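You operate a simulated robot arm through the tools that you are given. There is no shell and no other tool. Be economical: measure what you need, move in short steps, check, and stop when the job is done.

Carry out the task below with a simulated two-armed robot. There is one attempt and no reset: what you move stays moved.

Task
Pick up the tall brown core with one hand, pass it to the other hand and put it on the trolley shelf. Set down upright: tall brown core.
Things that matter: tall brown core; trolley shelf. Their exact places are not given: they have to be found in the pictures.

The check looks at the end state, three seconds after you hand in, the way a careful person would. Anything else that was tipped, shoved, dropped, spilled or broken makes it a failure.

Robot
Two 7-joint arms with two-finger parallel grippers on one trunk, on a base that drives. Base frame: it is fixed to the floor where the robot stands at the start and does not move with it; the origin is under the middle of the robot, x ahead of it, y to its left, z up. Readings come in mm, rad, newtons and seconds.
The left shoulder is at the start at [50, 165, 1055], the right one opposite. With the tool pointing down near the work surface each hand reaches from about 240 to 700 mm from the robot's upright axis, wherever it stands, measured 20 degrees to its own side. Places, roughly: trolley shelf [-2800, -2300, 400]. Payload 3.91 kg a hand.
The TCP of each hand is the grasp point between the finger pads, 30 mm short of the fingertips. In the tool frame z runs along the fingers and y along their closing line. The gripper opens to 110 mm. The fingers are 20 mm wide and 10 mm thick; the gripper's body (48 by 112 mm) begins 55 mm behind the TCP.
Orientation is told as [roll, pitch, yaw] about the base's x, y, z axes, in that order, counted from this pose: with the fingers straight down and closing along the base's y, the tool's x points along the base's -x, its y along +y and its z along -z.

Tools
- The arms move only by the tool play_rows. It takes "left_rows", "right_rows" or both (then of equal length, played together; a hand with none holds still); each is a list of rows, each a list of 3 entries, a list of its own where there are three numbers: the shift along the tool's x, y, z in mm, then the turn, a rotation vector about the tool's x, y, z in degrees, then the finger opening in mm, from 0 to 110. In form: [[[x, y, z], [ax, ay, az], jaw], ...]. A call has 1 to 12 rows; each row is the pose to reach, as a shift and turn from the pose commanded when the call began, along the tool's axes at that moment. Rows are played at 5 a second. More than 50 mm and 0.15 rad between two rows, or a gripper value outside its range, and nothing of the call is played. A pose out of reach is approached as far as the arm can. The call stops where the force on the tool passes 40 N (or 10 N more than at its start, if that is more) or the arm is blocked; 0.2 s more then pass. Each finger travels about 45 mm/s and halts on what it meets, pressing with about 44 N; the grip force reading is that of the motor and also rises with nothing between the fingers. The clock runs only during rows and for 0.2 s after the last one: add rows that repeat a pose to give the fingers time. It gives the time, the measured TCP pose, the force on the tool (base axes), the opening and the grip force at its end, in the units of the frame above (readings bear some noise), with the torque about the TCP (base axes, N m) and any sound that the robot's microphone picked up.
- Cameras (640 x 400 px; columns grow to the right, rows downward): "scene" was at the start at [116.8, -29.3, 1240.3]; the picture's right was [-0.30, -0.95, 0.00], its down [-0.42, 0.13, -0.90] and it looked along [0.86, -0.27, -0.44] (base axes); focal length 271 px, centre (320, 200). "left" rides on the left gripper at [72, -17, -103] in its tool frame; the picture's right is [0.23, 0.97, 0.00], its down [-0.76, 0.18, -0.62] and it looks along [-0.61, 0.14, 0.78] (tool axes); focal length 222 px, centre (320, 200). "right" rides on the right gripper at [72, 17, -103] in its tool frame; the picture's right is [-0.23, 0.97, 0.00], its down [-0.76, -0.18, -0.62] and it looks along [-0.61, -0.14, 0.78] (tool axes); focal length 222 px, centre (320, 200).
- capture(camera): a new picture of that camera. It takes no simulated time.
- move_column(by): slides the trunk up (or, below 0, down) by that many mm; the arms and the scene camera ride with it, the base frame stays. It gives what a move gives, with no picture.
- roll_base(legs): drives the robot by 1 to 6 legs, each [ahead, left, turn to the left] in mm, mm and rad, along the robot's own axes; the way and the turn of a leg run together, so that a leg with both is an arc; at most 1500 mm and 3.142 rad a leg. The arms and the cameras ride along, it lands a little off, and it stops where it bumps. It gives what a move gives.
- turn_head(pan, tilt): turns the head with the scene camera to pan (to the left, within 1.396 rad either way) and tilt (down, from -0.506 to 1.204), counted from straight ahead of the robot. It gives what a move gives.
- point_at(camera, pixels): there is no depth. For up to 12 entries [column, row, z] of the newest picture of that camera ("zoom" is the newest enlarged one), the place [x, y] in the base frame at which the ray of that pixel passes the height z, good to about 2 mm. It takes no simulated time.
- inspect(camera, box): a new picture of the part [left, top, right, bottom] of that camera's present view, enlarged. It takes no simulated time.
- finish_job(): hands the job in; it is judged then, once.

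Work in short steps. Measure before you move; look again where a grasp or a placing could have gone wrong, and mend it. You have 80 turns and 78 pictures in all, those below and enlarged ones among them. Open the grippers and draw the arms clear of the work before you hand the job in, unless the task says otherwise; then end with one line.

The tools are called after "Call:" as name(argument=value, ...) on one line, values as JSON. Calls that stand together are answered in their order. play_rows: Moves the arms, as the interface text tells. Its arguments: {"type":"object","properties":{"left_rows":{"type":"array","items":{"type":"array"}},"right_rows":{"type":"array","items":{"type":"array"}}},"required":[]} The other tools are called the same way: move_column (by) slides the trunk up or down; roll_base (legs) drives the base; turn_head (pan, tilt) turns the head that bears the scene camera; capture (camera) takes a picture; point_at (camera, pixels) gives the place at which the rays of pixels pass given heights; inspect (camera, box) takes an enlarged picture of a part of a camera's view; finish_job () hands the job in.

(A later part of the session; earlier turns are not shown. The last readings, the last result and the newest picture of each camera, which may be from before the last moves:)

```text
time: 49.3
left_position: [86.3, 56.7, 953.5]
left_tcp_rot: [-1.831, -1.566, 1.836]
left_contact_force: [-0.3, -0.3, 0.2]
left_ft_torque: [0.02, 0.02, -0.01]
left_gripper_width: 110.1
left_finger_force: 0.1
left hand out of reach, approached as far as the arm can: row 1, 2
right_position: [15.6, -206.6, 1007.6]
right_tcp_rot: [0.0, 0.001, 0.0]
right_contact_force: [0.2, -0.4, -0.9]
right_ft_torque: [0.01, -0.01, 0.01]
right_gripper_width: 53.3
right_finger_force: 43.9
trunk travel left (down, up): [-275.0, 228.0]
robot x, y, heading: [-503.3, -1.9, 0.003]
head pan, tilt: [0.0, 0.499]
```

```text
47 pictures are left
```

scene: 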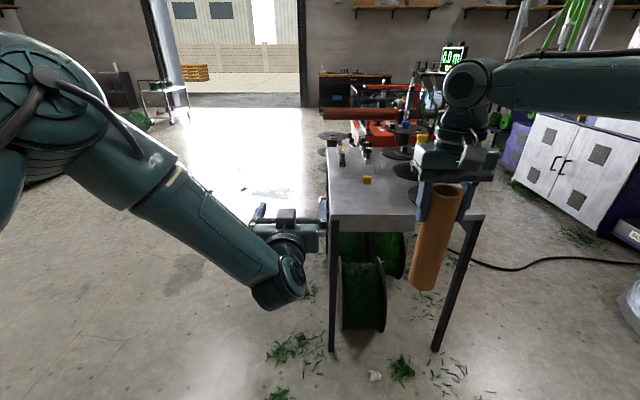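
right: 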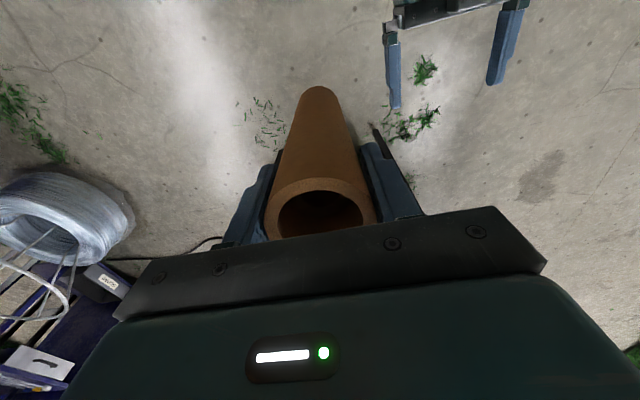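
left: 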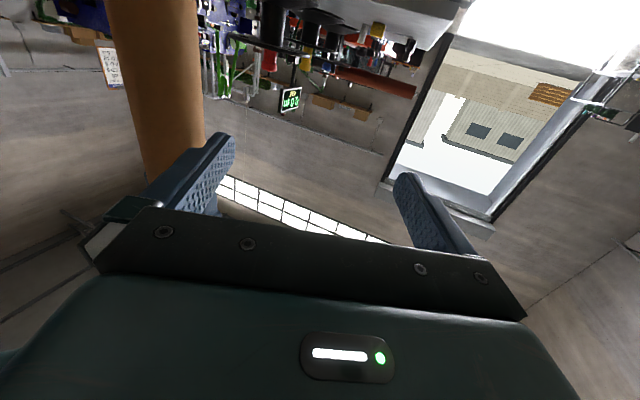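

Left is comfortable at (86,57,953). Now I roll both hands by 50° about base x in free space: right stays around (16,-170,1035), left shifts outwards to stay clear.

Call:
play_rows(right_rows=[[[0, 0, -10], [-8, 0, 0], 30], [[0, 5, -20], [-16, 0, 0], 30], [[0, 12, -30], [-24, 0, 0], 30], [[0, 20, -30], [-32, 0, 0], 30], [[0, 30, -30], [-40, 0, 0], 30], [[0, 40, -30], [-48, 0, 0], 30], [[0, 40, -30], [-50, 0, 0], 30], [[0, 40, -30], [-50, 0, 0], 30]], left_rows=[[[0, 20, 0], [0, 0, 0], 110], [[0, 50, 0], [0, 0, 8], 110], [[0, 80, 0], [0, 0, 16], 110], [[0, 90, 0], [0, 0, 24], 110], [[0, 90, 0], [0, 0, 32], 110], [[0, 90, 0], [0, 0, 40], 110], [[0, 90, 0], [0, 0, 48], 110], [[0, 90, 0], [0, 0, 50], 110]])

Call:
capture(camera="scene")

```text
time: 51.1
left_position: [77.3, 91.7, 987.7]
left_tcp_rot: [1.553, -0.7, -1.537]
left_contact_force: [0.9, 0.1, 0.0]
left_ft_torque: [-0.01, 0.0, -0.03]
left_gripper_width: 110.1
left_finger_force: 0.1
left hand out of reach, approached as far as the arm can: row 1, 2, 3, 4, 5, 6, 7, 8
right_position: [17.5, -166.7, 1036.8]
right_tcp_rot: [0.875, -0.002, 0.001]
right_contact_force: [0.1, -0.7, 0.3]
right_ft_torque: [-0.06, 0.05, 0.01]
right_gripper_width: 53.1
right_finger_force: 44.1
trunk travel left (down, up): [-275.0, 228.0]
robot x, y, heading: [-500.6, -6.1, 0.002]
head pan, tilt: [0.0, 0.499]
```

```text
46 pictures are left
```

scene: 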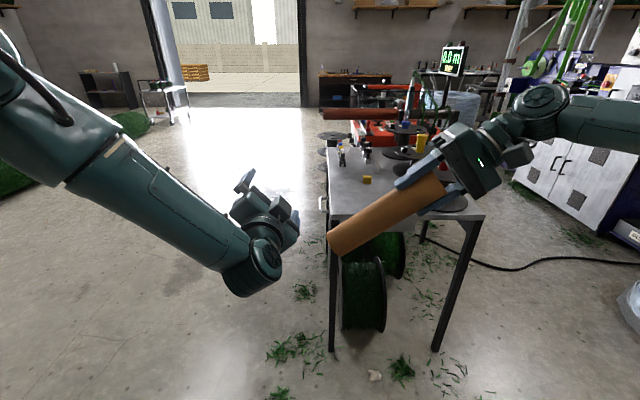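

Both are rolled as wished (left orientation checks out perpendicular to the core). Now right retreats up along its axis to about (40,-217,1112), then the left can go to about (40,-40,965) on that axis.

Call:
play_rows(right_rows=[[[-5, 6, -25], [0, 0, 0], 30], [[-12, 15, -55], [0, 0, 0], 30], [[-22, 25, -86], [0, 0, 0], 30], [[-22, 25, -86], [0, 0, 0], 30]])

Call:
play_rows(left_rows=[[[-10, -15, -8], [0, 0, 0], 110], [[-30, -40, -18], [0, 0, 0], 110], [[-50, -65, -28], [0, 0, 0], 110], [[-70, -90, -38], [0, 0, 0], 110], [[-85, -102, -40], [0, 0, 0], 110], [[-85, -102, -40], [0, 0, 0], 110]])

Call:
capture(camera="scene")

Call:
capture(camera="left")

```text
time: 52.1
left_position: [76.7, 91.7, 986.4]
left_tcp_rot: [1.555, -0.701, -1.536]
left_contact_force: [-0.4, -0.6, 0.8]
left_ft_torque: [0.03, -0.03, 0.01]
left_gripper_width: 110.2
left_finger_force: 0.1
right_position: [38.4, -215.5, 1112.2]
right_tcp_rot: [0.871, 0.001, 0.005]
right_contact_force: [0.8, -0.6, 0.1]
right_ft_torque: [-0.05, -0.01, -0.01]
right_gripper_width: 53.0
right_finger_force: 44.4
trunk travel left (down, up): [-275.0, 228.0]
robot x, y, heading: [-501.6, -2.2, 0.001]
head pan, tilt: [0.0, 0.499]
```

```text
time: 53.5
left_position: [37.2, -41.2, 962.7]
left_tcp_rot: [1.576, -0.705, -1.575]
left_contact_force: [0.2, 0.7, -0.8]
left_ft_torque: [0.01, -0.03, -0.04]
left_gripper_width: 109.7
left_finger_force: 0.0
right_position: [37.4, -215.4, 1111.2]
right_tcp_rot: [0.874, 0.0, 0.0]
right_contact_force: [0.1, 0.6, -0.9]
right_ft_torque: [-0.03, -0.05, -0.01]
right_gripper_width: 53.0
right_finger_force: 43.5
trunk travel left (down, up): [-275.0, 228.0]
robot x, y, heading: [-501.1, -4.1, 0.003]
head pan, tilt: [0.0, 0.499]
```

```text
45 pictures are left
```

scene: 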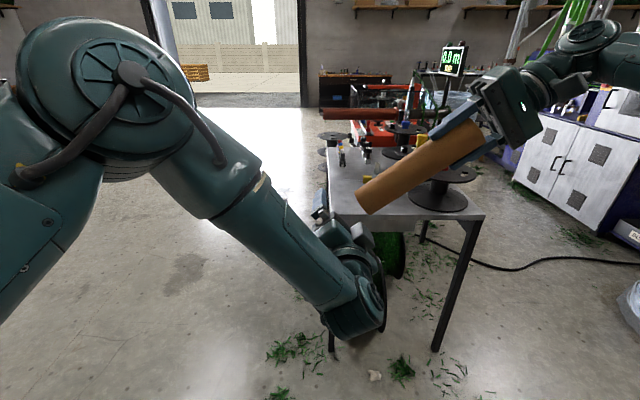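

```text
44 pictures are left
```

left: 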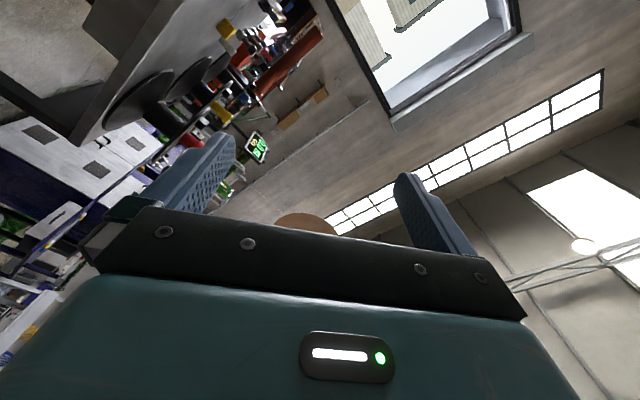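

Everything aligned: the core end shows between the left fingers at (305,220) and offset across the axis is ≈2 mm. I advance the core 154 mm along its axis into the left hand.

Call:
play_rows(right_rows=[[[0, -1, 25], [0, 0, 0], 30], [[0, -2, 55], [0, 0, 0], 30], [[0, -2, 85], [0, 0, 0], 30], [[0, -2, 115], [0, 0, 0], 30], [[0, -2, 140], [0, 0, 0], 30], [[0, -2, 154], [0, 0, 0], 30], [[0, -2, 154], [0, 0, 0], 30]])

Call:
capture(camera="left")

Call:
capture(camera="scene")

```text
time: 55.1
left_position: [38.2, -40.9, 962.2]
left_tcp_rot: [1.575, -0.704, -1.577]
left_contact_force: [0.6, -0.9, 0.7]
left_ft_torque: [0.01, -0.03, 0.02]
left_gripper_width: 109.9
left_finger_force: 0.1
right_position: [37.1, -99.5, 1010.9]
right_tcp_rot: [0.873, 0.001, 0.002]
right_contact_force: [0.7, 0.0, -1.6]
right_ft_torque: [-0.07, 0.03, -0.02]
right_gripper_width: 52.9
right_finger_force: 43.8
trunk travel left (down, up): [-275.0, 228.0]
robot x, y, heading: [-500.0, -4.1, -0.0]
head pan, tilt: [0.0, 0.499]
```

```text
43 pictures are left
```

left: 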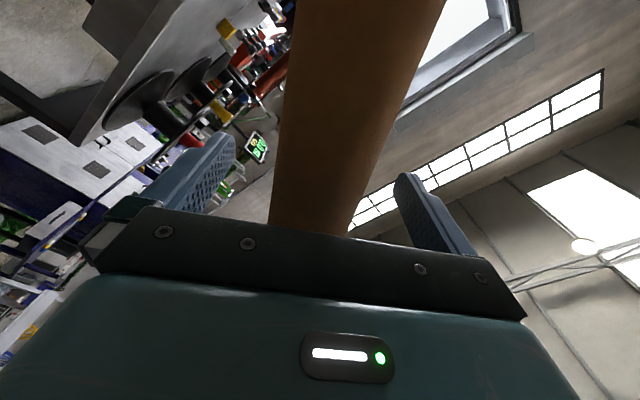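

```text
42 pictures are left
```

scene: 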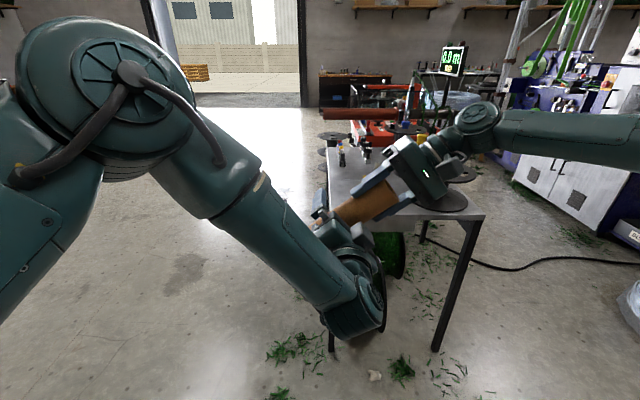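

The core's axis in the left image runs (318,190)→(351,72), just as predicted for a centred, square grasp. I close the left hand.

Call:
play_rows(left_rows=[[[0, 0, 0], [0, 0, 0], 90], [[0, 0, 0], [0, 0, 0], 75], [[0, 0, 0], [0, 0, 0], 62], [[0, 0, 0], [0, 0, 0], 55], [[0, 0, 0], [0, 0, 0], 45], [[0, 0, 0], [0, 0, 0], 30], [[0, 0, 0], [0, 0, 0], 30], [[0, 0, 0], [0, 0, 0], 30]])

```text
time: 56.9
left_position: [37.5, -40.4, 961.9]
left_tcp_rot: [1.575, -0.702, -1.577]
left_contact_force: [1.9, -4.1, -3.7]
left_ft_torque: [0.41, -0.02, 0.02]
left_gripper_width: 50.8
left_finger_force: 44.1
right_position: [37.2, -100.0, 1011.2]
right_tcp_rot: [0.874, 0.0, 0.004]
right_contact_force: [-2.2, 3.6, 3.0]
right_ft_torque: [0.02, 0.08, 0.01]
right_gripper_width: 53.1
right_finger_force: 44.4
trunk travel left (down, up): [-275.0, 228.0]
robot x, y, heading: [-499.3, -2.3, 0.006]
head pan, tilt: [0.0, 0.499]
```

Left holds (50.8 mm, 44 N). I open the right hand.

Call:
play_rows(right_rows=[[[0, 0, 0], [0, 0, 0], 56], [[0, 0, 0], [0, 0, 0], 65], [[0, 0, 0], [0, 0, 0], 80], [[0, 0, 0], [0, 0, 0], 110], [[0, 0, 0], [0, 0, 0], 110], [[0, 0, 0], [0, 0, 0], 110]])

Call:
capture(camera="left")

Call:
capture(camera="scene")

```text
time: 58.3
left_position: [38.1, -40.7, 960.7]
left_tcp_rot: [1.576, -0.702, -1.576]
left_contact_force: [-0.4, -0.5, 0.8]
left_ft_torque: [-0.01, 0.03, -0.04]
left_gripper_width: 50.6
left_finger_force: 43.8
right_position: [37.5, -99.5, 1011.3]
right_tcp_rot: [0.873, -0.001, 0.003]
right_contact_force: [-0.1, -0.1, 0.0]
right_ft_torque: [0.0, -0.02, -0.01]
right_gripper_width: 110.0
right_finger_force: 0.1
trunk travel left (down, up): [-275.0, 228.0]
robot x, y, heading: [-502.3, -0.4, 0.001]
head pan, tilt: [0.0, 0.499]
```

```text
41 pictures are left
```

left: 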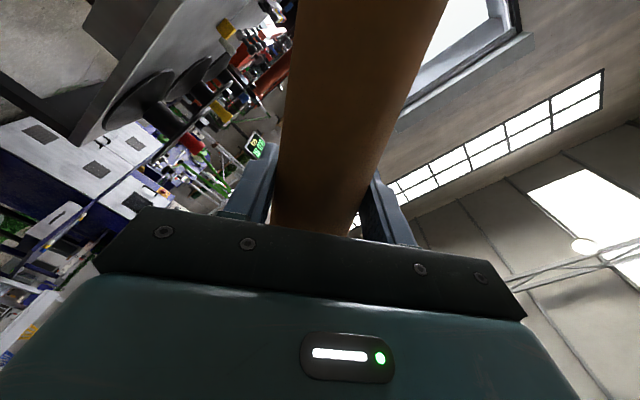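

```text
40 pictures are left
```

scene: 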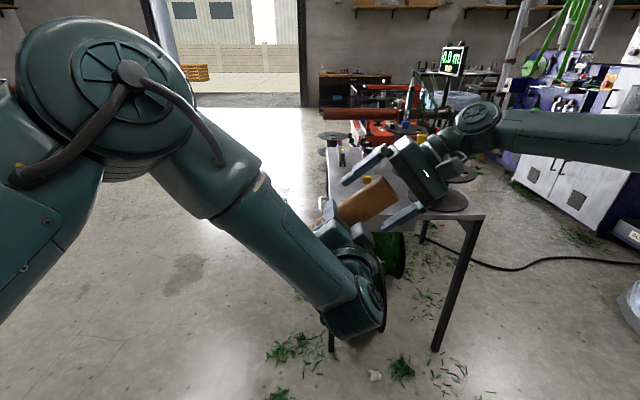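

The core stays in the left hand. I withdraw the right hand back along its axis and out to the side.

Call:
play_rows(right_rows=[[[0, 0, -25], [0, 0, 0], 110], [[0, 0, -60], [0, 0, 0], 110], [[0, 0, -100], [0, 0, 0], 110], [[0, 0, -140], [0, 0, 0], 110], [[10, -20, -165], [8, 0, 0], 110], [[20, -40, -175], [16, 0, 0], 110], [[30, -70, -180], [24, 0, 0], 110], [[50, -100, -180], [32, 0, 0], 110], [[70, -130, -170], [40, 0, 0], 110], [[80, -150, -160], [48, 0, 0], 110], [[80, -150, -160], [50, 0, 0], 110]])

Call:
capture(camera="scene")

```text
time: 60.7
left_position: [38.0, -40.6, 962.6]
left_tcp_rot: [1.576, -0.703, -1.576]
left_contact_force: [0.2, -0.7, 0.1]
left_ft_torque: [-0.03, 0.01, -0.04]
left_gripper_width: 50.8
left_finger_force: 44.0
right_position: [-41.1, -320.3, 999.5]
right_tcp_rot: [-0.004, 0.0, 0.002]
right_contact_force: [0.7, -0.6, 0.0]
right_ft_torque: [-0.01, -0.03, 0.01]
right_gripper_width: 110.0
right_finger_force: 0.2
trunk travel left (down, up): [-275.0, 228.0]
robot x, y, heading: [-498.3, -0.4, 0.004]
head pan, tilt: [0.0, 0.499]
```

```text
39 pictures are left
```

scene: 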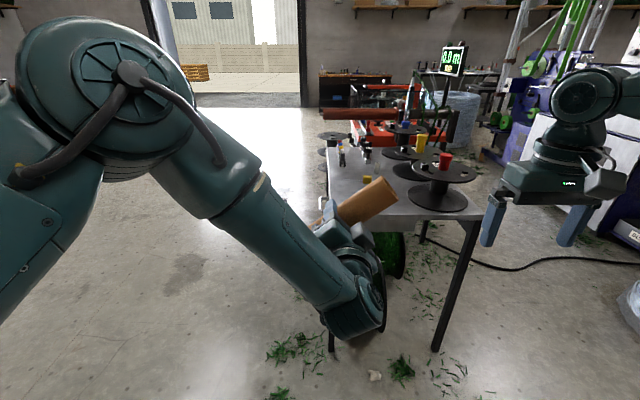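

Now the left hand carries the core forward-left while rolling back 50° to bring it upright.

Call:
play_rows(left_rows=[[[0, 0, 15], [0, 0, 0], 30], [[5, 10, 30], [0, 0, -6], 30], [[12, 25, 45], [0, 0, -14], 30], [[22, 45, 52], [0, 0, -22], 30], [[32, 65, 52], [0, 0, -30], 30], [[42, 85, 52], [0, 0, -38], 30], [[50, 95, 52], [0, 0, -46], 30], [[50, 95, 52], [0, 0, -49.8], 30], [[50, 95, 52], [0, 0, -49.8], 30]])

Call:
capture(camera="scene")

Call:
capture(camera="left")

```text
time: 62.7
left_position: [88.6, 61.2, 1003.5]
left_tcp_rot: [-2.643, -1.564, 2.643]
left_contact_force: [-0.8, 0.4, 0.0]
left_ft_torque: [-0.01, 0.01, 0.0]
left_gripper_width: 50.6
left_finger_force: 44.0
right_position: [-40.9, -318.7, 999.4]
right_tcp_rot: [0.0, -0.001, 0.003]
right_contact_force: [-0.3, 0.9, 0.7]
right_ft_torque: [-0.04, -0.01, 0.0]
right_gripper_width: 109.9
right_finger_force: 0.0
trunk travel left (down, up): [-275.0, 228.0]
robot x, y, heading: [-499.6, -2.2, 0.002]
head pan, tilt: [0.0, 0.499]
```

```text
38 pictures are left
```

scene: 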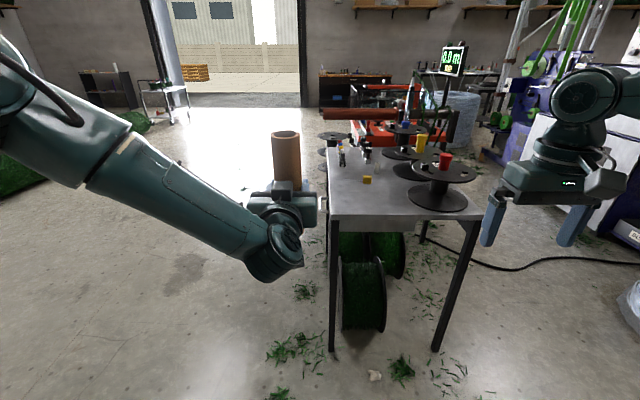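

```text
37 pictures are left
```

left: 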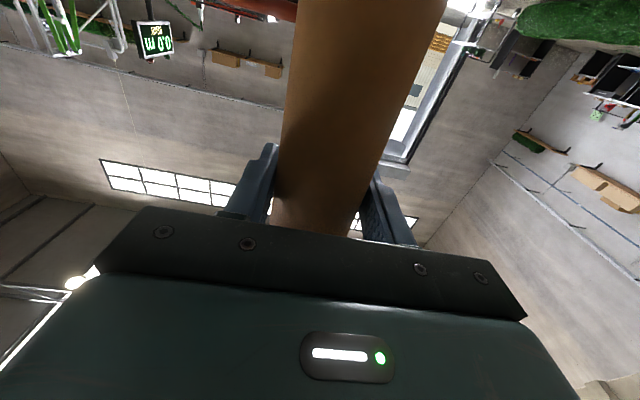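

The core is upright in the left hand. I turn towards the trolley and drive part of the way, then look.

Call:
roll_base(legs=[[0, 0, -2.6], [900, 0, 0]])

Call:
turn_head(pan=0.2, tilt=0.45)

Call:
capture(camera="scene")

```text
time: 73.5
left_position: [-1737.1, -834.1, 1004.8]
left_tcp_rot: [-2.955, -1.568, 0.358]
left_contact_force: [0.4, 0.1, 0.0]
left_ft_torque: [-0.05, 0.0, 0.04]
left_gripper_width: 50.7
left_finger_force: 44.3
right_position: [-1822.9, -443.5, 999.5]
right_tcp_rot: [0.0, -0.001, -2.593]
right_contact_force: [0.7, 0.6, 0.3]
right_ft_torque: [-0.03, -0.01, 0.03]
right_gripper_width: 110.2
right_finger_force: 0.0
trunk travel left (down, up): [-275.0, 228.0]
robot x, y, heading: [-1264.5, -479.5, -2.589]
head pan, tilt: [0.0, 0.499]
```

```text
time: 74.2
left_position: [-1737.7, -834.9, 1003.1]
left_tcp_rot: [-2.955, -1.567, 0.359]
left_contact_force: [0.6, 0.0, -0.9]
left_ft_torque: [-0.01, -0.02, 0.0]
left_gripper_width: 50.5
left_finger_force: 44.5
right_position: [-1824.2, -443.4, 1000.3]
right_tcp_rot: [0.0, 0.0, -2.595]
right_contact_force: [-0.6, 0.3, 0.9]
right_ft_torque: [0.0, 0.02, 0.01]
right_gripper_width: 110.1
right_finger_force: 0.1
trunk travel left (down, up): [-275.0, 228.0]
robot x, y, heading: [-1267.5, -473.5, -2.589]
head pan, tilt: [0.201, 0.45]
```

```text
36 pictures are left
```

scene: 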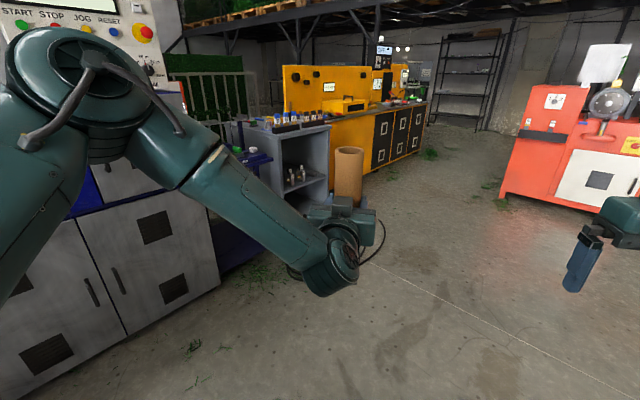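

The trolley shows at about (300,165). I enlarge it to measure the shelf.

Call:
inspect(camera="scene", box=[230, 95, 390, 285])

```text
2.11 times, centred on (310, 190) of scene
```

zoom: 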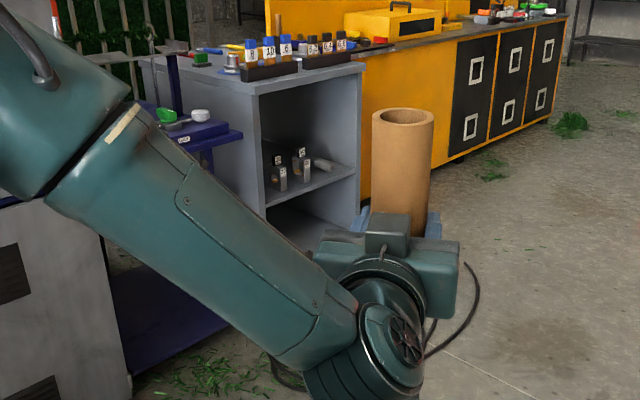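

I measure the shelf front edge (zoom (265,192)–(356,170)), the items, and hose, at assumed heights.

Call:
point_at(camera="zoom", pixels=[[265, 192, 400], [265, 205, 385], [356, 170, 400], [356, 178, 385], [281, 190, 400], [305, 180, 400], [333, 168, 400], [252, 90, 760], [364, 65, 760], [146, 60, 760], [470, 300, 0], [360, 160, 400]])

```text
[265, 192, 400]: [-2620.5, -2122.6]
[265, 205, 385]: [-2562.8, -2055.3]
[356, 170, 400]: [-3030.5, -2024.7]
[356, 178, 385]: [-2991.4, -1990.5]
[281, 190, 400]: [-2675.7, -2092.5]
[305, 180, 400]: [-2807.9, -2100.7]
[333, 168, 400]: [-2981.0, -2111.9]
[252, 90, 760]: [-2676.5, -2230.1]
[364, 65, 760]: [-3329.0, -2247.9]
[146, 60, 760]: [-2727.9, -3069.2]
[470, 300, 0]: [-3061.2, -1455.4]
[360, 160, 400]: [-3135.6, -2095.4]
```

The front plane of the trolley is about y≈-2070, x≈-2610…-3030, and a hose coil lies on the floor in front of it. I drive to about (-2750,-650) facing −y, short of the hose, for a frontal look.

Call:
roll_base(legs=[[1354, -629, 0], [0, 0, 1.018]])

Call:
turn_head(pan=-0.1, tilt=0.6)

Call:
capture(camera="scene")

```text
time: 84.2
left_position: [-2697.4, -1221.7, 1004.0]
left_tcp_rot: [-2.948, -1.567, 1.351]
left_contact_force: [0.0, 0.2, -1.1]
left_ft_torque: [-0.04, 0.01, 0.0]
left_gripper_width: 50.5
left_finger_force: 44.5
right_position: [-3071.3, -1083.1, 1000.4]
right_tcp_rot: [0.0, 0.001, -1.593]
right_contact_force: [0.2, -0.3, -0.2]
right_ft_torque: [0.01, 0.05, -0.02]
right_gripper_width: 110.1
right_finger_force: 0.0
trunk travel left (down, up): [-275.0, 228.0]
robot x, y, heading: [-2747.2, -628.8, -1.592]
head pan, tilt: [0.201, 0.45]
```

```text
time: 85.0
left_position: [-2696.4, -1222.6, 1005.4]
left_tcp_rot: [-2.964, -1.567, 1.369]
left_contact_force: [0.0, 0.5, -0.6]
left_ft_torque: [0.0, 0.01, 0.01]
left_gripper_width: 50.6
left_finger_force: 44.2
right_position: [-3073.5, -1082.1, 1000.7]
right_tcp_rot: [-0.001, 0.002, -1.594]
right_contact_force: [-0.3, -0.2, -0.4]
right_ft_torque: [0.0, 0.01, 0.01]
right_gripper_width: 109.7
right_finger_force: 0.0
trunk travel left (down, up): [-275.0, 228.0]
robot x, y, heading: [-2743.7, -627.8, -1.59]
head pan, tilt: [-0.099, 0.6]
```

```text
34 pictures are left
```

scene: 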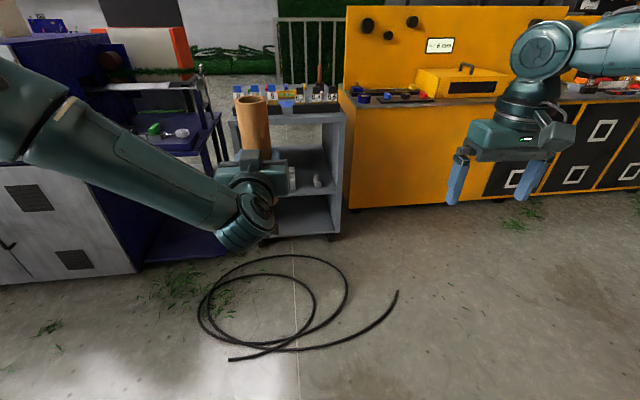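

Clear view: hose spans (198–398, 255–360); trolley opening (275–340, 140–235). I measure these.

Call:
point_at(camera="scene", pixels=[[230, 360, 0], [200, 310, 0], [290, 256, 0], [348, 290, 0], [398, 291, 0], [345, 345, 0], [342, 186, 400], [270, 196, 400], [318, 184, 400], [335, 108, 760], [347, 207, 0], [140, 270, 0]])

Call:
inspect(camera="scene", box=[210, 80, 370, 250])

```text
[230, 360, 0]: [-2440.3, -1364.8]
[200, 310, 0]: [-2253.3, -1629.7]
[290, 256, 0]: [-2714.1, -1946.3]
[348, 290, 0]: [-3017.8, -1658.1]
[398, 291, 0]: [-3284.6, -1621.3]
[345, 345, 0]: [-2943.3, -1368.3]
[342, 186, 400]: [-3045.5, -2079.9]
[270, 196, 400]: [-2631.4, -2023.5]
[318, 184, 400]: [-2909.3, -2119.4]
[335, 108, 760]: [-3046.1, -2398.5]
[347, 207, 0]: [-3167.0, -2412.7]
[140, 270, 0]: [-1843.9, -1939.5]
```

```text
2.35 times, centred on (290, 165) of scene
```

zoom: 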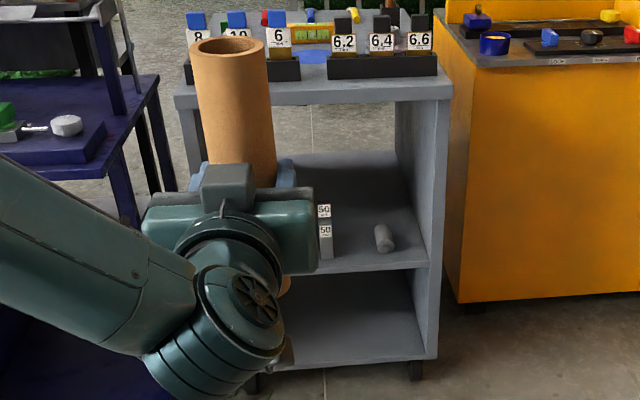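

The hose blocks the direct stance, so I need the base's footprint. I look straight down at the robot's own base.

Call:
turn_head(pan=-0.3, tilt=1.204)

Call:
capture(camera="scene")

```text
time: 86.0
left_position: [-2695.7, -1223.1, 1005.0]
left_tcp_rot: [-2.976, -1.567, 1.382]
left_contact_force: [0.0, -0.3, -0.2]
left_ft_torque: [0.0, -0.04, 0.0]
left_gripper_width: 50.7
left_finger_force: 44.3
right_position: [-3073.4, -1082.7, 1000.6]
right_tcp_rot: [-0.001, 0.0, -1.593]
right_contact_force: [0.2, -1.5, -0.3]
right_ft_torque: [-0.01, -0.03, 0.03]
right_gripper_width: 109.8
right_finger_force: 0.1
trunk travel left (down, up): [-275.0, 228.0]
robot x, y, heading: [-2746.5, -631.7, -1.592]
head pan, tilt: [-0.3, 1.201]
```

```text
32 pictures are left
```

scene: 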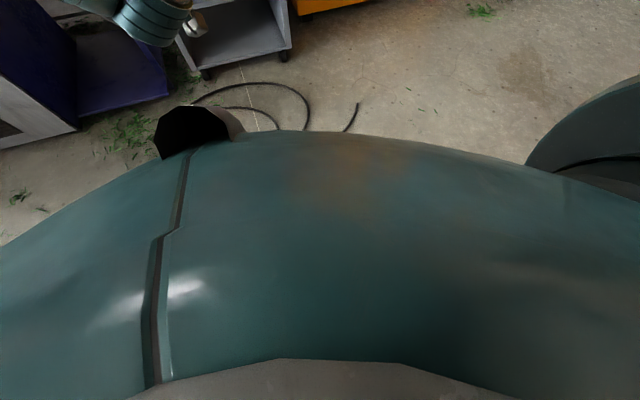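

The base itself can't be seen, so I'll avoid the hose by standing to its right. I drive right then forward to about (-3500,-1400) and look at the shelf from there.

Call:
roll_base(legs=[[0, -770, 0], [750, 0, 0]])

Call:
turn_head(pan=0.75, tilt=0.7)

Call:
capture(camera="scene")

```text
time: 93.8
left_position: [-3477.0, -1957.6, 1004.7]
left_tcp_rot: [-2.964, -1.567, 1.369]
left_contact_force: [-0.3, -0.4, -0.7]
left_ft_torque: [-0.06, 0.03, -0.01]
left_gripper_width: 50.4
left_finger_force: 44.4
right_position: [-3854.4, -1819.6, 999.2]
right_tcp_rot: [0.0, 0.0, -1.59]
right_contact_force: [-0.6, -0.1, 0.8]
right_ft_torque: [-0.02, -0.03, 0.0]
right_gripper_width: 110.1
right_finger_force: 0.1
trunk travel left (down, up): [-275.0, 228.0]
robot x, y, heading: [-3530.2, -1364.3, -1.584]
head pan, tilt: [-0.3, 1.201]
```

```text
time: 95.1
left_position: [-3477.6, -1957.5, 1004.2]
left_tcp_rot: [-2.966, -1.567, 1.374]
left_contact_force: [0.3, -0.1, -1.1]
left_ft_torque: [0.01, 0.01, 0.0]
left_gripper_width: 50.5
left_finger_force: 44.1
right_position: [-3853.9, -1819.9, 999.3]
right_tcp_rot: [0.001, 0.001, -1.59]
right_contact_force: [-0.4, 0.1, -0.6]
right_ft_torque: [0.0, -0.01, 0.01]
right_gripper_width: 110.3
right_finger_force: 0.1
trunk travel left (down, up): [-275.0, 228.0]
robot x, y, heading: [-3528.1, -1366.4, -1.589]
head pan, tilt: [0.75, 0.7]
```

```text
31 pictures are left
```

scene: 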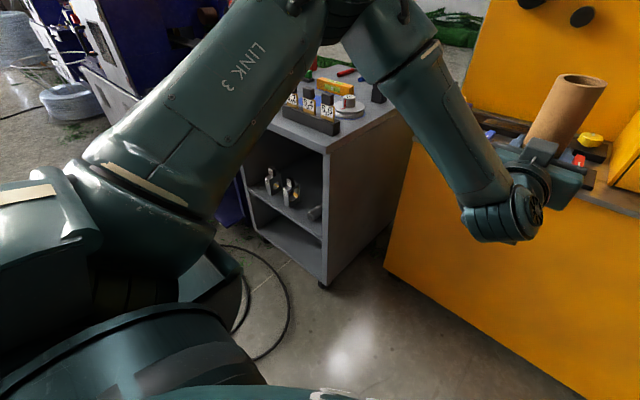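

I enlarge the shelf and measure the trolley corner, yellow machine's foot and the items.

Call:
inspect(camera="scene", box=[210, 120, 350, 300])

Call:
point_at(camera="scene", pixels=[[386, 268, 60], [590, 400, 60], [290, 310, 0], [282, 345, 0], [240, 245, 0], [320, 238, 400], [245, 190, 400], [327, 152, 760], [325, 290, 80]])

```text
2.22 times, centred on (280, 210) of scene
```

zoom: 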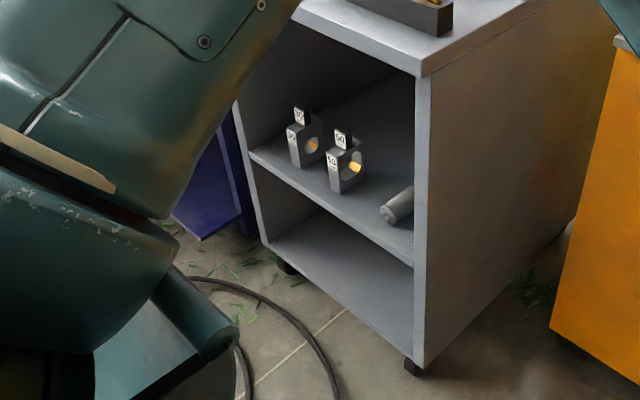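

```text
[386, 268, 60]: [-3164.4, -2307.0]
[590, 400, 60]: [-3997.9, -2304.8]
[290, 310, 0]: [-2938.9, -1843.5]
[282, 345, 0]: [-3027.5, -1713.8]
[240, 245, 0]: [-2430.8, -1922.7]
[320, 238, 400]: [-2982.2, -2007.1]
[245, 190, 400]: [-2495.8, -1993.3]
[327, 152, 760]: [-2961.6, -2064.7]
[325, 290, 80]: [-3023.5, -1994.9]
```

Triangulating the two views puts the shelf top near z≈430 and the front at y≈-1995. I re-measure the shelf corners and the items with that height.

Call:
point_at(camera="zoom", pixels=[[413, 263, 430], [252, 150, 430], [413, 190, 430], [342, 193, 430], [298, 167, 430], [388, 224, 430], [412, 190, 440], [325, 182, 430], [360, 182, 430], [422, 75, 760], [420, 365, 80], [430, 365, 80]])

```text
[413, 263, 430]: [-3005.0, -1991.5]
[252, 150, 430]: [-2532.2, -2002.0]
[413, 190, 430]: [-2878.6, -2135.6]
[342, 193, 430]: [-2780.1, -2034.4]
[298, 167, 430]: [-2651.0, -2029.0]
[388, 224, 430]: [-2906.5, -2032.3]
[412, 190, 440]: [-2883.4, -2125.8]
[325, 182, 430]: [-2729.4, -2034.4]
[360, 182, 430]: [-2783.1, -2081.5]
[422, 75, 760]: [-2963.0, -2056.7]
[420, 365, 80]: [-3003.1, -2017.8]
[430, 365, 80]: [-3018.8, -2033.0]
```

Shelf: x −2532…−3005, front y≈−1997, z≈430. Items: blocks at x≈−2651 and −2780, a lying cylinder at x≈−2905; free gap at x≈−2840. I back away and move left to about (-2900,-1000), to set the arm low and far forward in free air.

Call:
roll_base(legs=[[-380, 0, 0], [0, 628, 0]])

Call:
move_column(by=-270)

```text
time: 100.6
left_position: [-2848.4, -1588.4, 1003.5]
left_tcp_rot: [-2.929, -1.567, 1.337]
left_contact_force: [0.6, 0.0, -0.1]
left_ft_torque: [0.01, -0.01, -0.02]
left_gripper_width: 50.7
left_finger_force: 44.0
right_position: [-3224.2, -1451.4, 998.8]
right_tcp_rot: [-0.001, -0.001, -1.59]
right_contact_force: [-0.2, -0.4, -0.3]
right_ft_torque: [0.02, -0.04, 0.01]
right_gripper_width: 110.0
right_finger_force: 0.0
trunk travel left (down, up): [-275.0, 228.0]
robot x, y, heading: [-2894.7, -996.4, -1.586]
head pan, tilt: [0.75, 0.7]
```

```text
time: 103.3
left_position: [-2848.0, -1588.9, 734.2]
left_tcp_rot: [-2.994, -1.568, 1.401]
left_contact_force: [0.3, -0.2, -0.8]
left_ft_torque: [0.0, -0.03, -0.01]
left_gripper_width: 50.7
left_finger_force: 44.1
right_position: [-3223.9, -1450.6, 728.8]
right_tcp_rot: [-0.001, -0.001, -1.589]
right_contact_force: [-0.4, -0.4, 0.3]
right_ft_torque: [0.01, 0.05, -0.03]
right_gripper_width: 110.0
right_finger_force: 0.0
trunk travel left (down, up): [-5.0, 498.0]
robot x, y, heading: [-2899.2, -994.7, -1.588]
head pan, tilt: [0.75, 0.7]
```

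Trunk is down. Now I extend the left hand 150 mm forward and lower it 160 mm in free air (TCP to z≈574).

Call:
play_rows(left_rows=[[[0, 0, 20], [0, 0, 0], 30], [[10, 0, 50], [0, 0, 0], 30], [[25, 0, 85], [0, 0, 0], 30], [[45, 0, 120], [0, 0, 0], 30], [[70, 0, 150], [0, 0, 0], 30], [[100, 0, 150], [0, 0, 0], 30], [[130, 0, 150], [0, 0, 0], 30], [[160, 0, 150], [0, 0, 0], 30], [[160, 0, 150], [0, 0, 0], 30]])

Call:
turn_head(pan=0.05, tilt=0.35)

Call:
capture(camera="scene")

```text
time: 105.3
left_position: [-2893.9, -1749.9, 606.5]
left_tcp_rot: [-0.002, -1.538, -1.555]
left_contact_force: [0.7, -1.0, -0.5]
left_ft_torque: [-0.01, 0.01, 0.03]
left_gripper_width: 50.8
left_finger_force: 43.5
left hand out of reach, approached as far as the arm can: row 4, 5, 6, 7, 8, 9
right_position: [-3224.3, -1450.9, 729.9]
right_tcp_rot: [-0.001, 0.001, -1.59]
right_contact_force: [0.0, -0.4, 0.0]
right_ft_torque: [0.01, -0.01, -0.03]
right_gripper_width: 109.9
right_finger_force: 0.0
trunk travel left (down, up): [-5.0, 498.0]
robot x, y, heading: [-2897.0, -998.3, -1.587]
head pan, tilt: [0.75, 0.7]
```

```text
time: 106.4
left_position: [-2893.9, -1748.6, 607.6]
left_tcp_rot: [-0.003, -1.54, -1.551]
left_contact_force: [0.1, 0.4, -0.6]
left_ft_torque: [-0.01, -0.01, 0.01]
left_gripper_width: 51.1
left_finger_force: 43.9
right_position: [-3225.2, -1450.9, 729.7]
right_tcp_rot: [0.0, 0.0, -1.59]
right_contact_force: [1.0, 0.1, 0.3]
right_ft_torque: [-0.01, -0.01, -0.02]
right_gripper_width: 110.1
right_finger_force: 0.0
trunk travel left (down, up): [-5.0, 498.0]
robot x, y, heading: [-2898.1, -999.6, -1.585]
head pan, tilt: [0.051, 0.351]
```

```text
29 pictures are left
```

scene: 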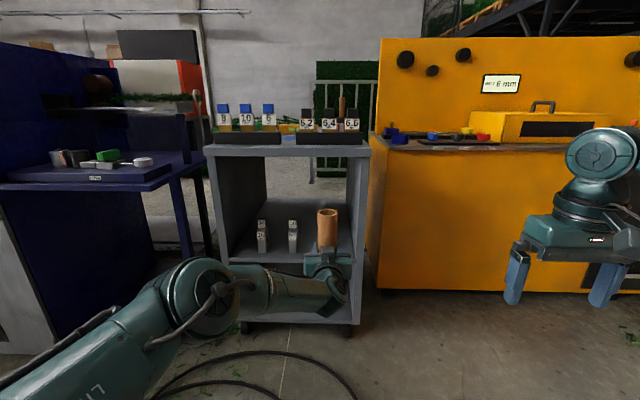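

The arm drifted at that stretch (z 607, out of reach). I pull it back about 110 mm and bring it lower and a little left, correcting the 1.8° pitch.

Call:
play_rows(left_rows=[[[0, 10, -25], [0, -0.5, 0], 30], [[5, 20, -60], [0, -1, 0], 30], [[20, 35, -95], [0, -1.8, 0], 30], [[40, 50, -115], [0, -1.8, 0], 30], [[55, 50, -115], [0, -1.8, 0], 30], [[70, 50, -115], [0, -1.8, 0], 30], [[70, 50, -115], [0, -1.8, 0], 30]])

```text
time: 108.0
left_position: [-2891.8, -1621.2, 576.2]
left_tcp_rot: [0.011, -1.546, -1.532]
left_contact_force: [0.7, 0.3, 0.0]
left_ft_torque: [0.01, 0.0, 0.0]
left_gripper_width: 50.9
left_finger_force: 44.2
left hand out of reach, approached as far as the arm can: row 1, 2, 3, 4, 5, 6, 7
right_position: [-3223.6, -1451.2, 729.9]
right_tcp_rot: [-0.001, -0.001, -1.587]
right_contact_force: [-0.6, 0.1, 0.4]
right_ft_torque: [0.03, -0.03, 0.03]
right_gripper_width: 110.1
right_finger_force: 0.1
trunk travel left (down, up): [-5.0, 498.0]
robot x, y, heading: [-2898.3, -997.2, -1.587]
head pan, tilt: [0.051, 0.351]
```

The low limit depends on reach and side: earlier (525,−60) at this relative height worked. I move the hand to about x_r 560, y_r −60 and z≈536.

Call:
play_rows(left_rows=[[[0, -15, -20], [0, -0.5, 0], 30], [[5, -35, -40], [0, -1, 0], 30], [[15, -56, -60], [0, -1.4, 0], 30], [[28, -56, -62], [0, -1.4, 0], 30], [[42, -56, -64], [0, -1.4, 0], 30], [[42, -56, -64], [0, -1.4, 0], 30]])

Call:
capture(camera="scene")

```text
time: 109.4
left_position: [-2950.3, -1558.6, 534.6]
left_tcp_rot: [-3.14, -1.547, 1.588]
left_contact_force: [0.6, 0.6, -0.3]
left_ft_torque: [0.01, 0.0, -0.01]
left_gripper_width: 50.8
left_finger_force: 44.1
left hand out of reach, approached as far as the arm can: row 1
right_position: [-3223.3, -1451.1, 730.4]
right_tcp_rot: [0.0, 0.001, -1.589]
right_contact_force: [-0.4, 0.8, 0.7]
right_ft_torque: [-0.01, 0.0, 0.02]
right_gripper_width: 110.1
right_finger_force: 0.0
trunk travel left (down, up): [-5.0, 498.0]
robot x, y, heading: [-2898.9, -995.2, -1.589]
head pan, tilt: [0.051, 0.351]
```

```text
28 pictures are left
```

scene: 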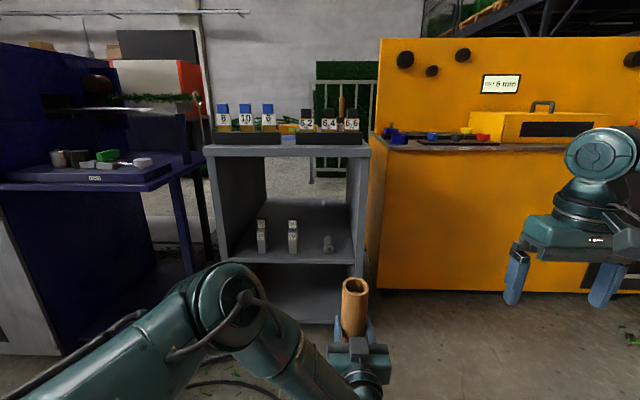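

Reached z 534.6 at forward 563; hand points −y, 1.4° up. The shelf is in clear view: blocks at (262,240),(293,240), cylinder (328,243). I enlarge it.

Call:
inspect(camera="scene", box=[200, 130, 400, 400])

Call:
inspect(camera="scene", box=[215, 190, 375, 290])

```text
1.48 times, centred on (300, 265) of scene
```

zoom: 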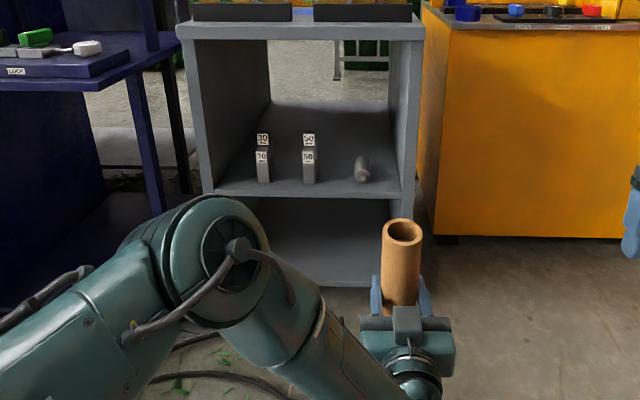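

```text
4.00 times, centred on (295, 240) of scene
```

zoom: 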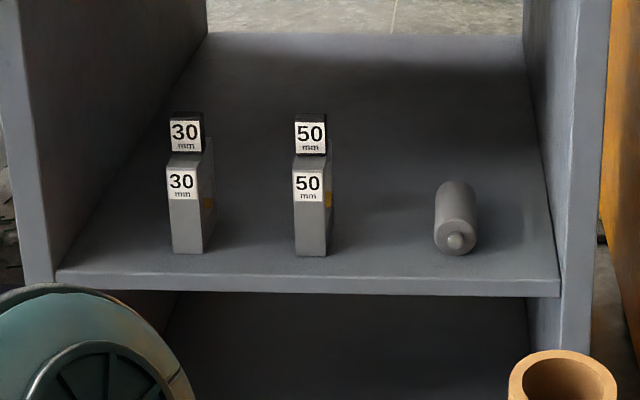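

I measure the shelf's front edge, block and cylinder feet at z 430.

Call:
point_at(camera="zoom", pixels=[[558, 281, 430], [58, 272, 430], [310, 277, 430], [297, 255, 430], [326, 256, 430], [334, 240, 430], [437, 245, 430], [476, 245, 430], [456, 256, 430], [525, 38, 430], [208, 38, 430], [310, 277, 420]])

```text
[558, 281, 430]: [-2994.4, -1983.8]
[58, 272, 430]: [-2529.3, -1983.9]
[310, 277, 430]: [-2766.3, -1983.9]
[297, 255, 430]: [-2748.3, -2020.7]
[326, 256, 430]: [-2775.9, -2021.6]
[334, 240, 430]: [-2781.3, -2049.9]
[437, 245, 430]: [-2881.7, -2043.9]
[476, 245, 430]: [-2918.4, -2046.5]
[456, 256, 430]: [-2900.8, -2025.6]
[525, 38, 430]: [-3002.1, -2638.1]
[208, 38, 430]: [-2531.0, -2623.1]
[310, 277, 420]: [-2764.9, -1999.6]
```

Gap centre x≈−2832; target core at (−2840, −2050), finger level clear of the 50‑block by ~20 mm. I correct the hand's pitch, lower the arm 20 mm more for margin, then raise the trunk 70 mm for a clear carry height.

Call:
play_rows(left_rows=[[[8, 0, 0], [0, 0.7, 0], 30], [[20, 0, -5], [0, 1.4, 0], 30], [[20, 0, -5], [0, 1.4, 0], 30]])

Call:
move_column(by=70)

Call:
turn_head(pan=-0.1, tilt=0.6)

Call:
inspect(camera="scene", box=[260, 150, 420, 350])

```text
time: 110.2
left_position: [-2952.4, -1553.7, 518.7]
left_tcp_rot: [-0.027, -1.566, -1.521]
left_contact_force: [-0.5, 1.0, -0.4]
left_ft_torque: [-0.03, 0.04, -0.01]
left_gripper_width: 50.8
left_finger_force: 43.6
left hand out of reach, approached as far as the arm can: row 2, 3
right_position: [-3225.0, -1452.2, 729.8]
right_tcp_rot: [0.001, 0.001, -1.591]
right_contact_force: [-0.8, -1.0, 0.5]
right_ft_torque: [0.0, -0.01, -0.02]
right_gripper_width: 109.8
right_finger_force: 0.1
trunk travel left (down, up): [-5.0, 498.0]
robot x, y, heading: [-2895.0, -1000.8, -1.59]
head pan, tilt: [0.051, 0.351]
```

```text
time: 111.3
left_position: [-2952.4, -1552.4, 588.9]
left_tcp_rot: [0.004, -1.566, -1.555]
left_contact_force: [0.3, -0.3, -0.3]
left_ft_torque: [0.0, 0.02, -0.01]
left_gripper_width: 50.4
left_finger_force: 44.3
right_position: [-3224.2, -1450.8, 799.4]
right_tcp_rot: [0.0, 0.001, -1.589]
right_contact_force: [-0.3, 0.3, 0.7]
right_ft_torque: [-0.03, -0.02, -0.02]
right_gripper_width: 110.2
right_finger_force: 0.0
trunk travel left (down, up): [-75.0, 428.0]
robot x, y, heading: [-2897.5, -1000.9, -1.59]
head pan, tilt: [0.051, 0.351]
```

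```text
time: 112.1
left_position: [-2952.7, -1552.1, 589.5]
left_tcp_rot: [-0.01, -1.566, -1.537]
left_contact_force: [-0.6, -0.1, 0.2]
left_ft_torque: [-0.03, 0.02, -0.02]
left_gripper_width: 50.8
left_finger_force: 44.0
right_position: [-3223.9, -1451.7, 799.9]
right_tcp_rot: [-0.001, 0.0, -1.59]
right_contact_force: [-0.1, 0.2, -0.1]
right_ft_torque: [0.03, -0.02, -0.01]
right_gripper_width: 110.0
right_finger_force: 0.1
trunk travel left (down, up): [-75.0, 428.0]
robot x, y, heading: [-2898.5, -995.4, -1.587]
head pan, tilt: [-0.099, 0.6]
```

```text
2.00 times, centred on (340, 250) of scene
```

zoom: 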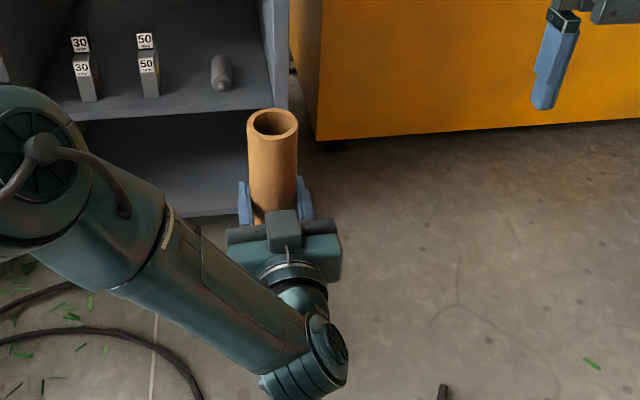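

I measure the rim centre (273,123) at z≈693 to check the core's tilt against the TCP (−2952.5,−1552).

Call:
point_at(camera="zoom", pixels=[[273, 123, 693], [248, 122, 693], [299, 122, 693], [273, 138, 693], [273, 108, 693], [273, 123, 700]])

Call:
capture(camera="left")

```text
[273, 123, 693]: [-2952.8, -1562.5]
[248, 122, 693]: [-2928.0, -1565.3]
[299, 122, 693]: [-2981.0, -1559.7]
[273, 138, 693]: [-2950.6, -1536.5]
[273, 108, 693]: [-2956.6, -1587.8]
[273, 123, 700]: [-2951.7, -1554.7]
```

```text
24 pictures are left
```

left: 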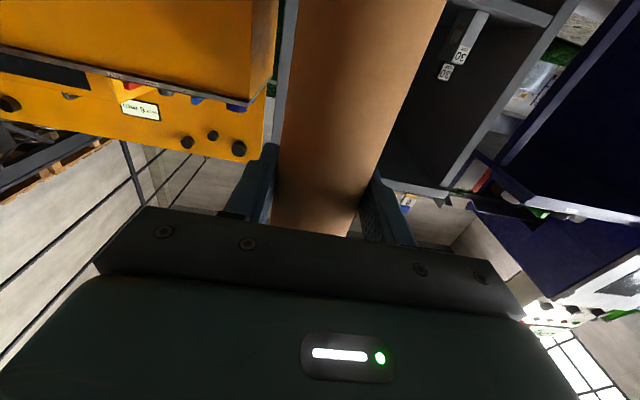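

Rim is within about 10 mm of the TCP axis, so the core is nearly plumb. I shift the base left 112 mm and forward 200 mm, then check the hose and the blue table next to the elbow.

Call:
roll_base(legs=[[0, 112, 0], [200, 0, 0]])

Call:
turn_head(pan=0.35, tilt=0.55)

Call:
capture(camera="scene")

```text
time: 114.5
left_position: [-2845.5, -1754.1, 589.6]
left_tcp_rot: [-0.015, -1.567, -1.533]
left_contact_force: [0.2, 0.3, -0.9]
left_ft_torque: [-0.02, 0.0, -0.01]
left_gripper_width: 50.7
left_finger_force: 43.9
right_position: [-3116.3, -1652.7, 799.2]
right_tcp_rot: [-0.001, 0.0, -1.589]
right_contact_force: [0.1, 0.8, -0.6]
right_ft_torque: [-0.02, -0.01, 0.01]
right_gripper_width: 109.9
right_finger_force: 0.1
trunk travel left (down, up): [-75.0, 428.0]
robot x, y, heading: [-2792.4, -1196.7, -1.587]
head pan, tilt: [-0.099, 0.6]
```

```text
time: 115.4
left_position: [-2844.7, -1753.8, 587.3]
left_tcp_rot: [-0.012, -1.566, -1.536]
left_contact_force: [-0.7, 0.0, 0.3]
left_ft_torque: [0.03, -0.01, -0.01]
left_gripper_width: 50.7
left_finger_force: 44.1
right_position: [-3116.6, -1652.5, 798.5]
right_tcp_rot: [0.002, 0.0, -1.589]
right_contact_force: [0.3, -0.4, 0.1]
right_ft_torque: [0.04, 0.0, 0.0]
right_gripper_width: 109.9
right_finger_force: 0.1
trunk travel left (down, up): [-75.0, 428.0]
robot x, y, heading: [-2794.5, -1200.0, -1.588]
head pan, tilt: [0.351, 0.55]
```

```text
23 pictures are left
```

scene: 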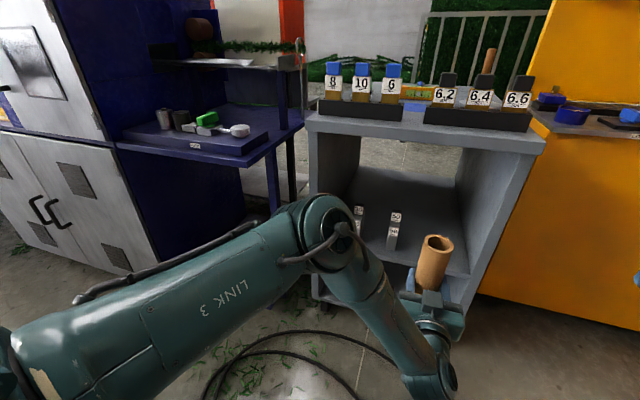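

No bump and the hose is undisturbed in view. I go on 150 mm and check closely before entering the shelf.

Call:
roll_base(legs=[[150, 8, 0]])

Call:
turn_head(pan=-0.05, tilt=0.6)

Call:
capture(camera="scene")

```text
time: 116.7
left_position: [-2840.1, -1904.3, 589.9]
left_tcp_rot: [-0.012, -1.565, -1.536]
left_contact_force: [0.1, -0.2, -1.4]
left_ft_torque: [0.02, 0.01, 0.02]
left_gripper_width: 50.7
left_finger_force: 44.2
right_position: [-3110.7, -1803.8, 801.3]
right_tcp_rot: [0.0, 0.0, -1.59]
right_contact_force: [0.1, -0.5, -1.0]
right_ft_torque: [0.01, 0.02, -0.01]
right_gripper_width: 109.8
right_finger_force: 0.0
trunk travel left (down, up): [-75.0, 428.0]
robot x, y, heading: [-2788.3, -1349.7, -1.594]
head pan, tilt: [0.351, 0.55]
```

```text
time: 117.6
left_position: [-2839.8, -1905.1, 589.8]
left_tcp_rot: [-0.013, -1.565, -1.535]
left_contact_force: [0.0, 0.5, -0.6]
left_ft_torque: [0.03, -0.04, -0.03]
left_gripper_width: 50.9
left_finger_force: 43.8
right_position: [-3110.2, -1803.6, 800.1]
right_tcp_rot: [-0.001, -0.001, -1.59]
right_contact_force: [0.5, 0.3, -0.4]
right_ft_torque: [0.01, 0.01, 0.01]
right_gripper_width: 110.1
right_finger_force: 0.1
trunk travel left (down, up): [-75.0, 428.0]
robot x, y, heading: [-2787.1, -1351.2, -1.585]
head pan, tilt: [-0.051, 0.6]
```

```text
22 pictures are left
```

scene: 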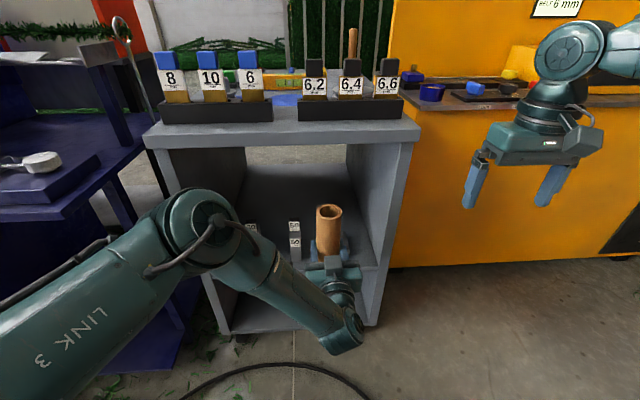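

I pull the right hand back and outward so that it keeps clear of the trolley's side, then look closely at the core and shelf.

Call:
play_rows(right_rows=[[[25, -10, 0], [0, 0, 0], 110], [[60, -30, 0], [0, 0, 0], 110], [[95, -50, 0], [0, 0, 0], 110], [[110, -60, 0], [0, 0, 0], 110], [[110, -60, 0], [0, 0, 0], 110]])

Call:
inspect(camera="scene", box=[220, 180, 400, 340])

Call:
capture(camera="left")

```text
time: 118.8
left_position: [-2840.6, -1904.0, 589.0]
left_tcp_rot: [-0.004, -1.566, -1.543]
left_contact_force: [0.1, 0.1, -1.8]
left_ft_torque: [0.02, 0.0, 0.06]
left_gripper_width: 50.6
left_finger_force: 43.8
right_position: [-3169.8, -1693.0, 799.9]
right_tcp_rot: [0.001, -0.001, -1.592]
right_contact_force: [0.6, -0.7, 0.0]
right_ft_torque: [0.01, 0.0, 0.01]
right_gripper_width: 110.0
right_finger_force: 0.1
trunk travel left (down, up): [-75.0, 428.0]
robot x, y, heading: [-2785.5, -1351.7, -1.59]
head pan, tilt: [-0.051, 0.6]
```

```text
2.50 times, centred on (310, 260) of scene
```

zoom: 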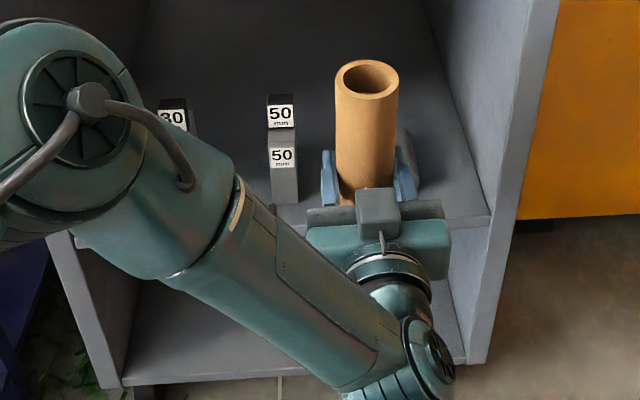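

```text
20 pictures are left
```

left: 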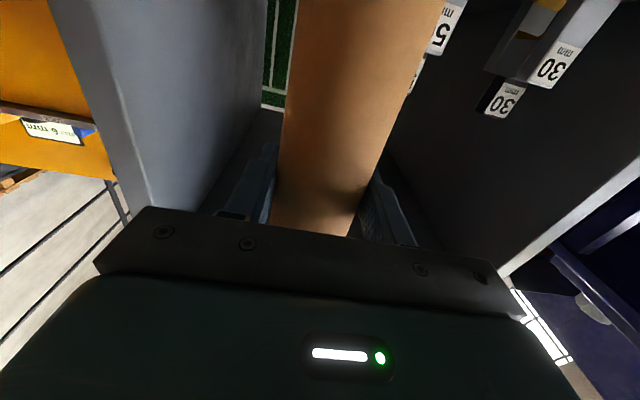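

I re-measure the block's right edge (298,200) and the visible cylinder edge (412,165), and the rim (367,78).

Call:
point_at(camera="zoom", pixels=[[298, 200, 430], [297, 110, 560], [412, 165, 440], [367, 78, 693], [336, 80, 693], [399, 80, 693], [490, 216, 430], [445, 229, 430]])

```text
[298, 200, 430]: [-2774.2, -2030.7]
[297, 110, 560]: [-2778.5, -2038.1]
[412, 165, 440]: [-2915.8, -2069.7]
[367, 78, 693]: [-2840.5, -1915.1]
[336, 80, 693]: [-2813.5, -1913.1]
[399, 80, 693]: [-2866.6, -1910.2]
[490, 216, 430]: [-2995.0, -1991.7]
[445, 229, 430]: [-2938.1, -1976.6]
```

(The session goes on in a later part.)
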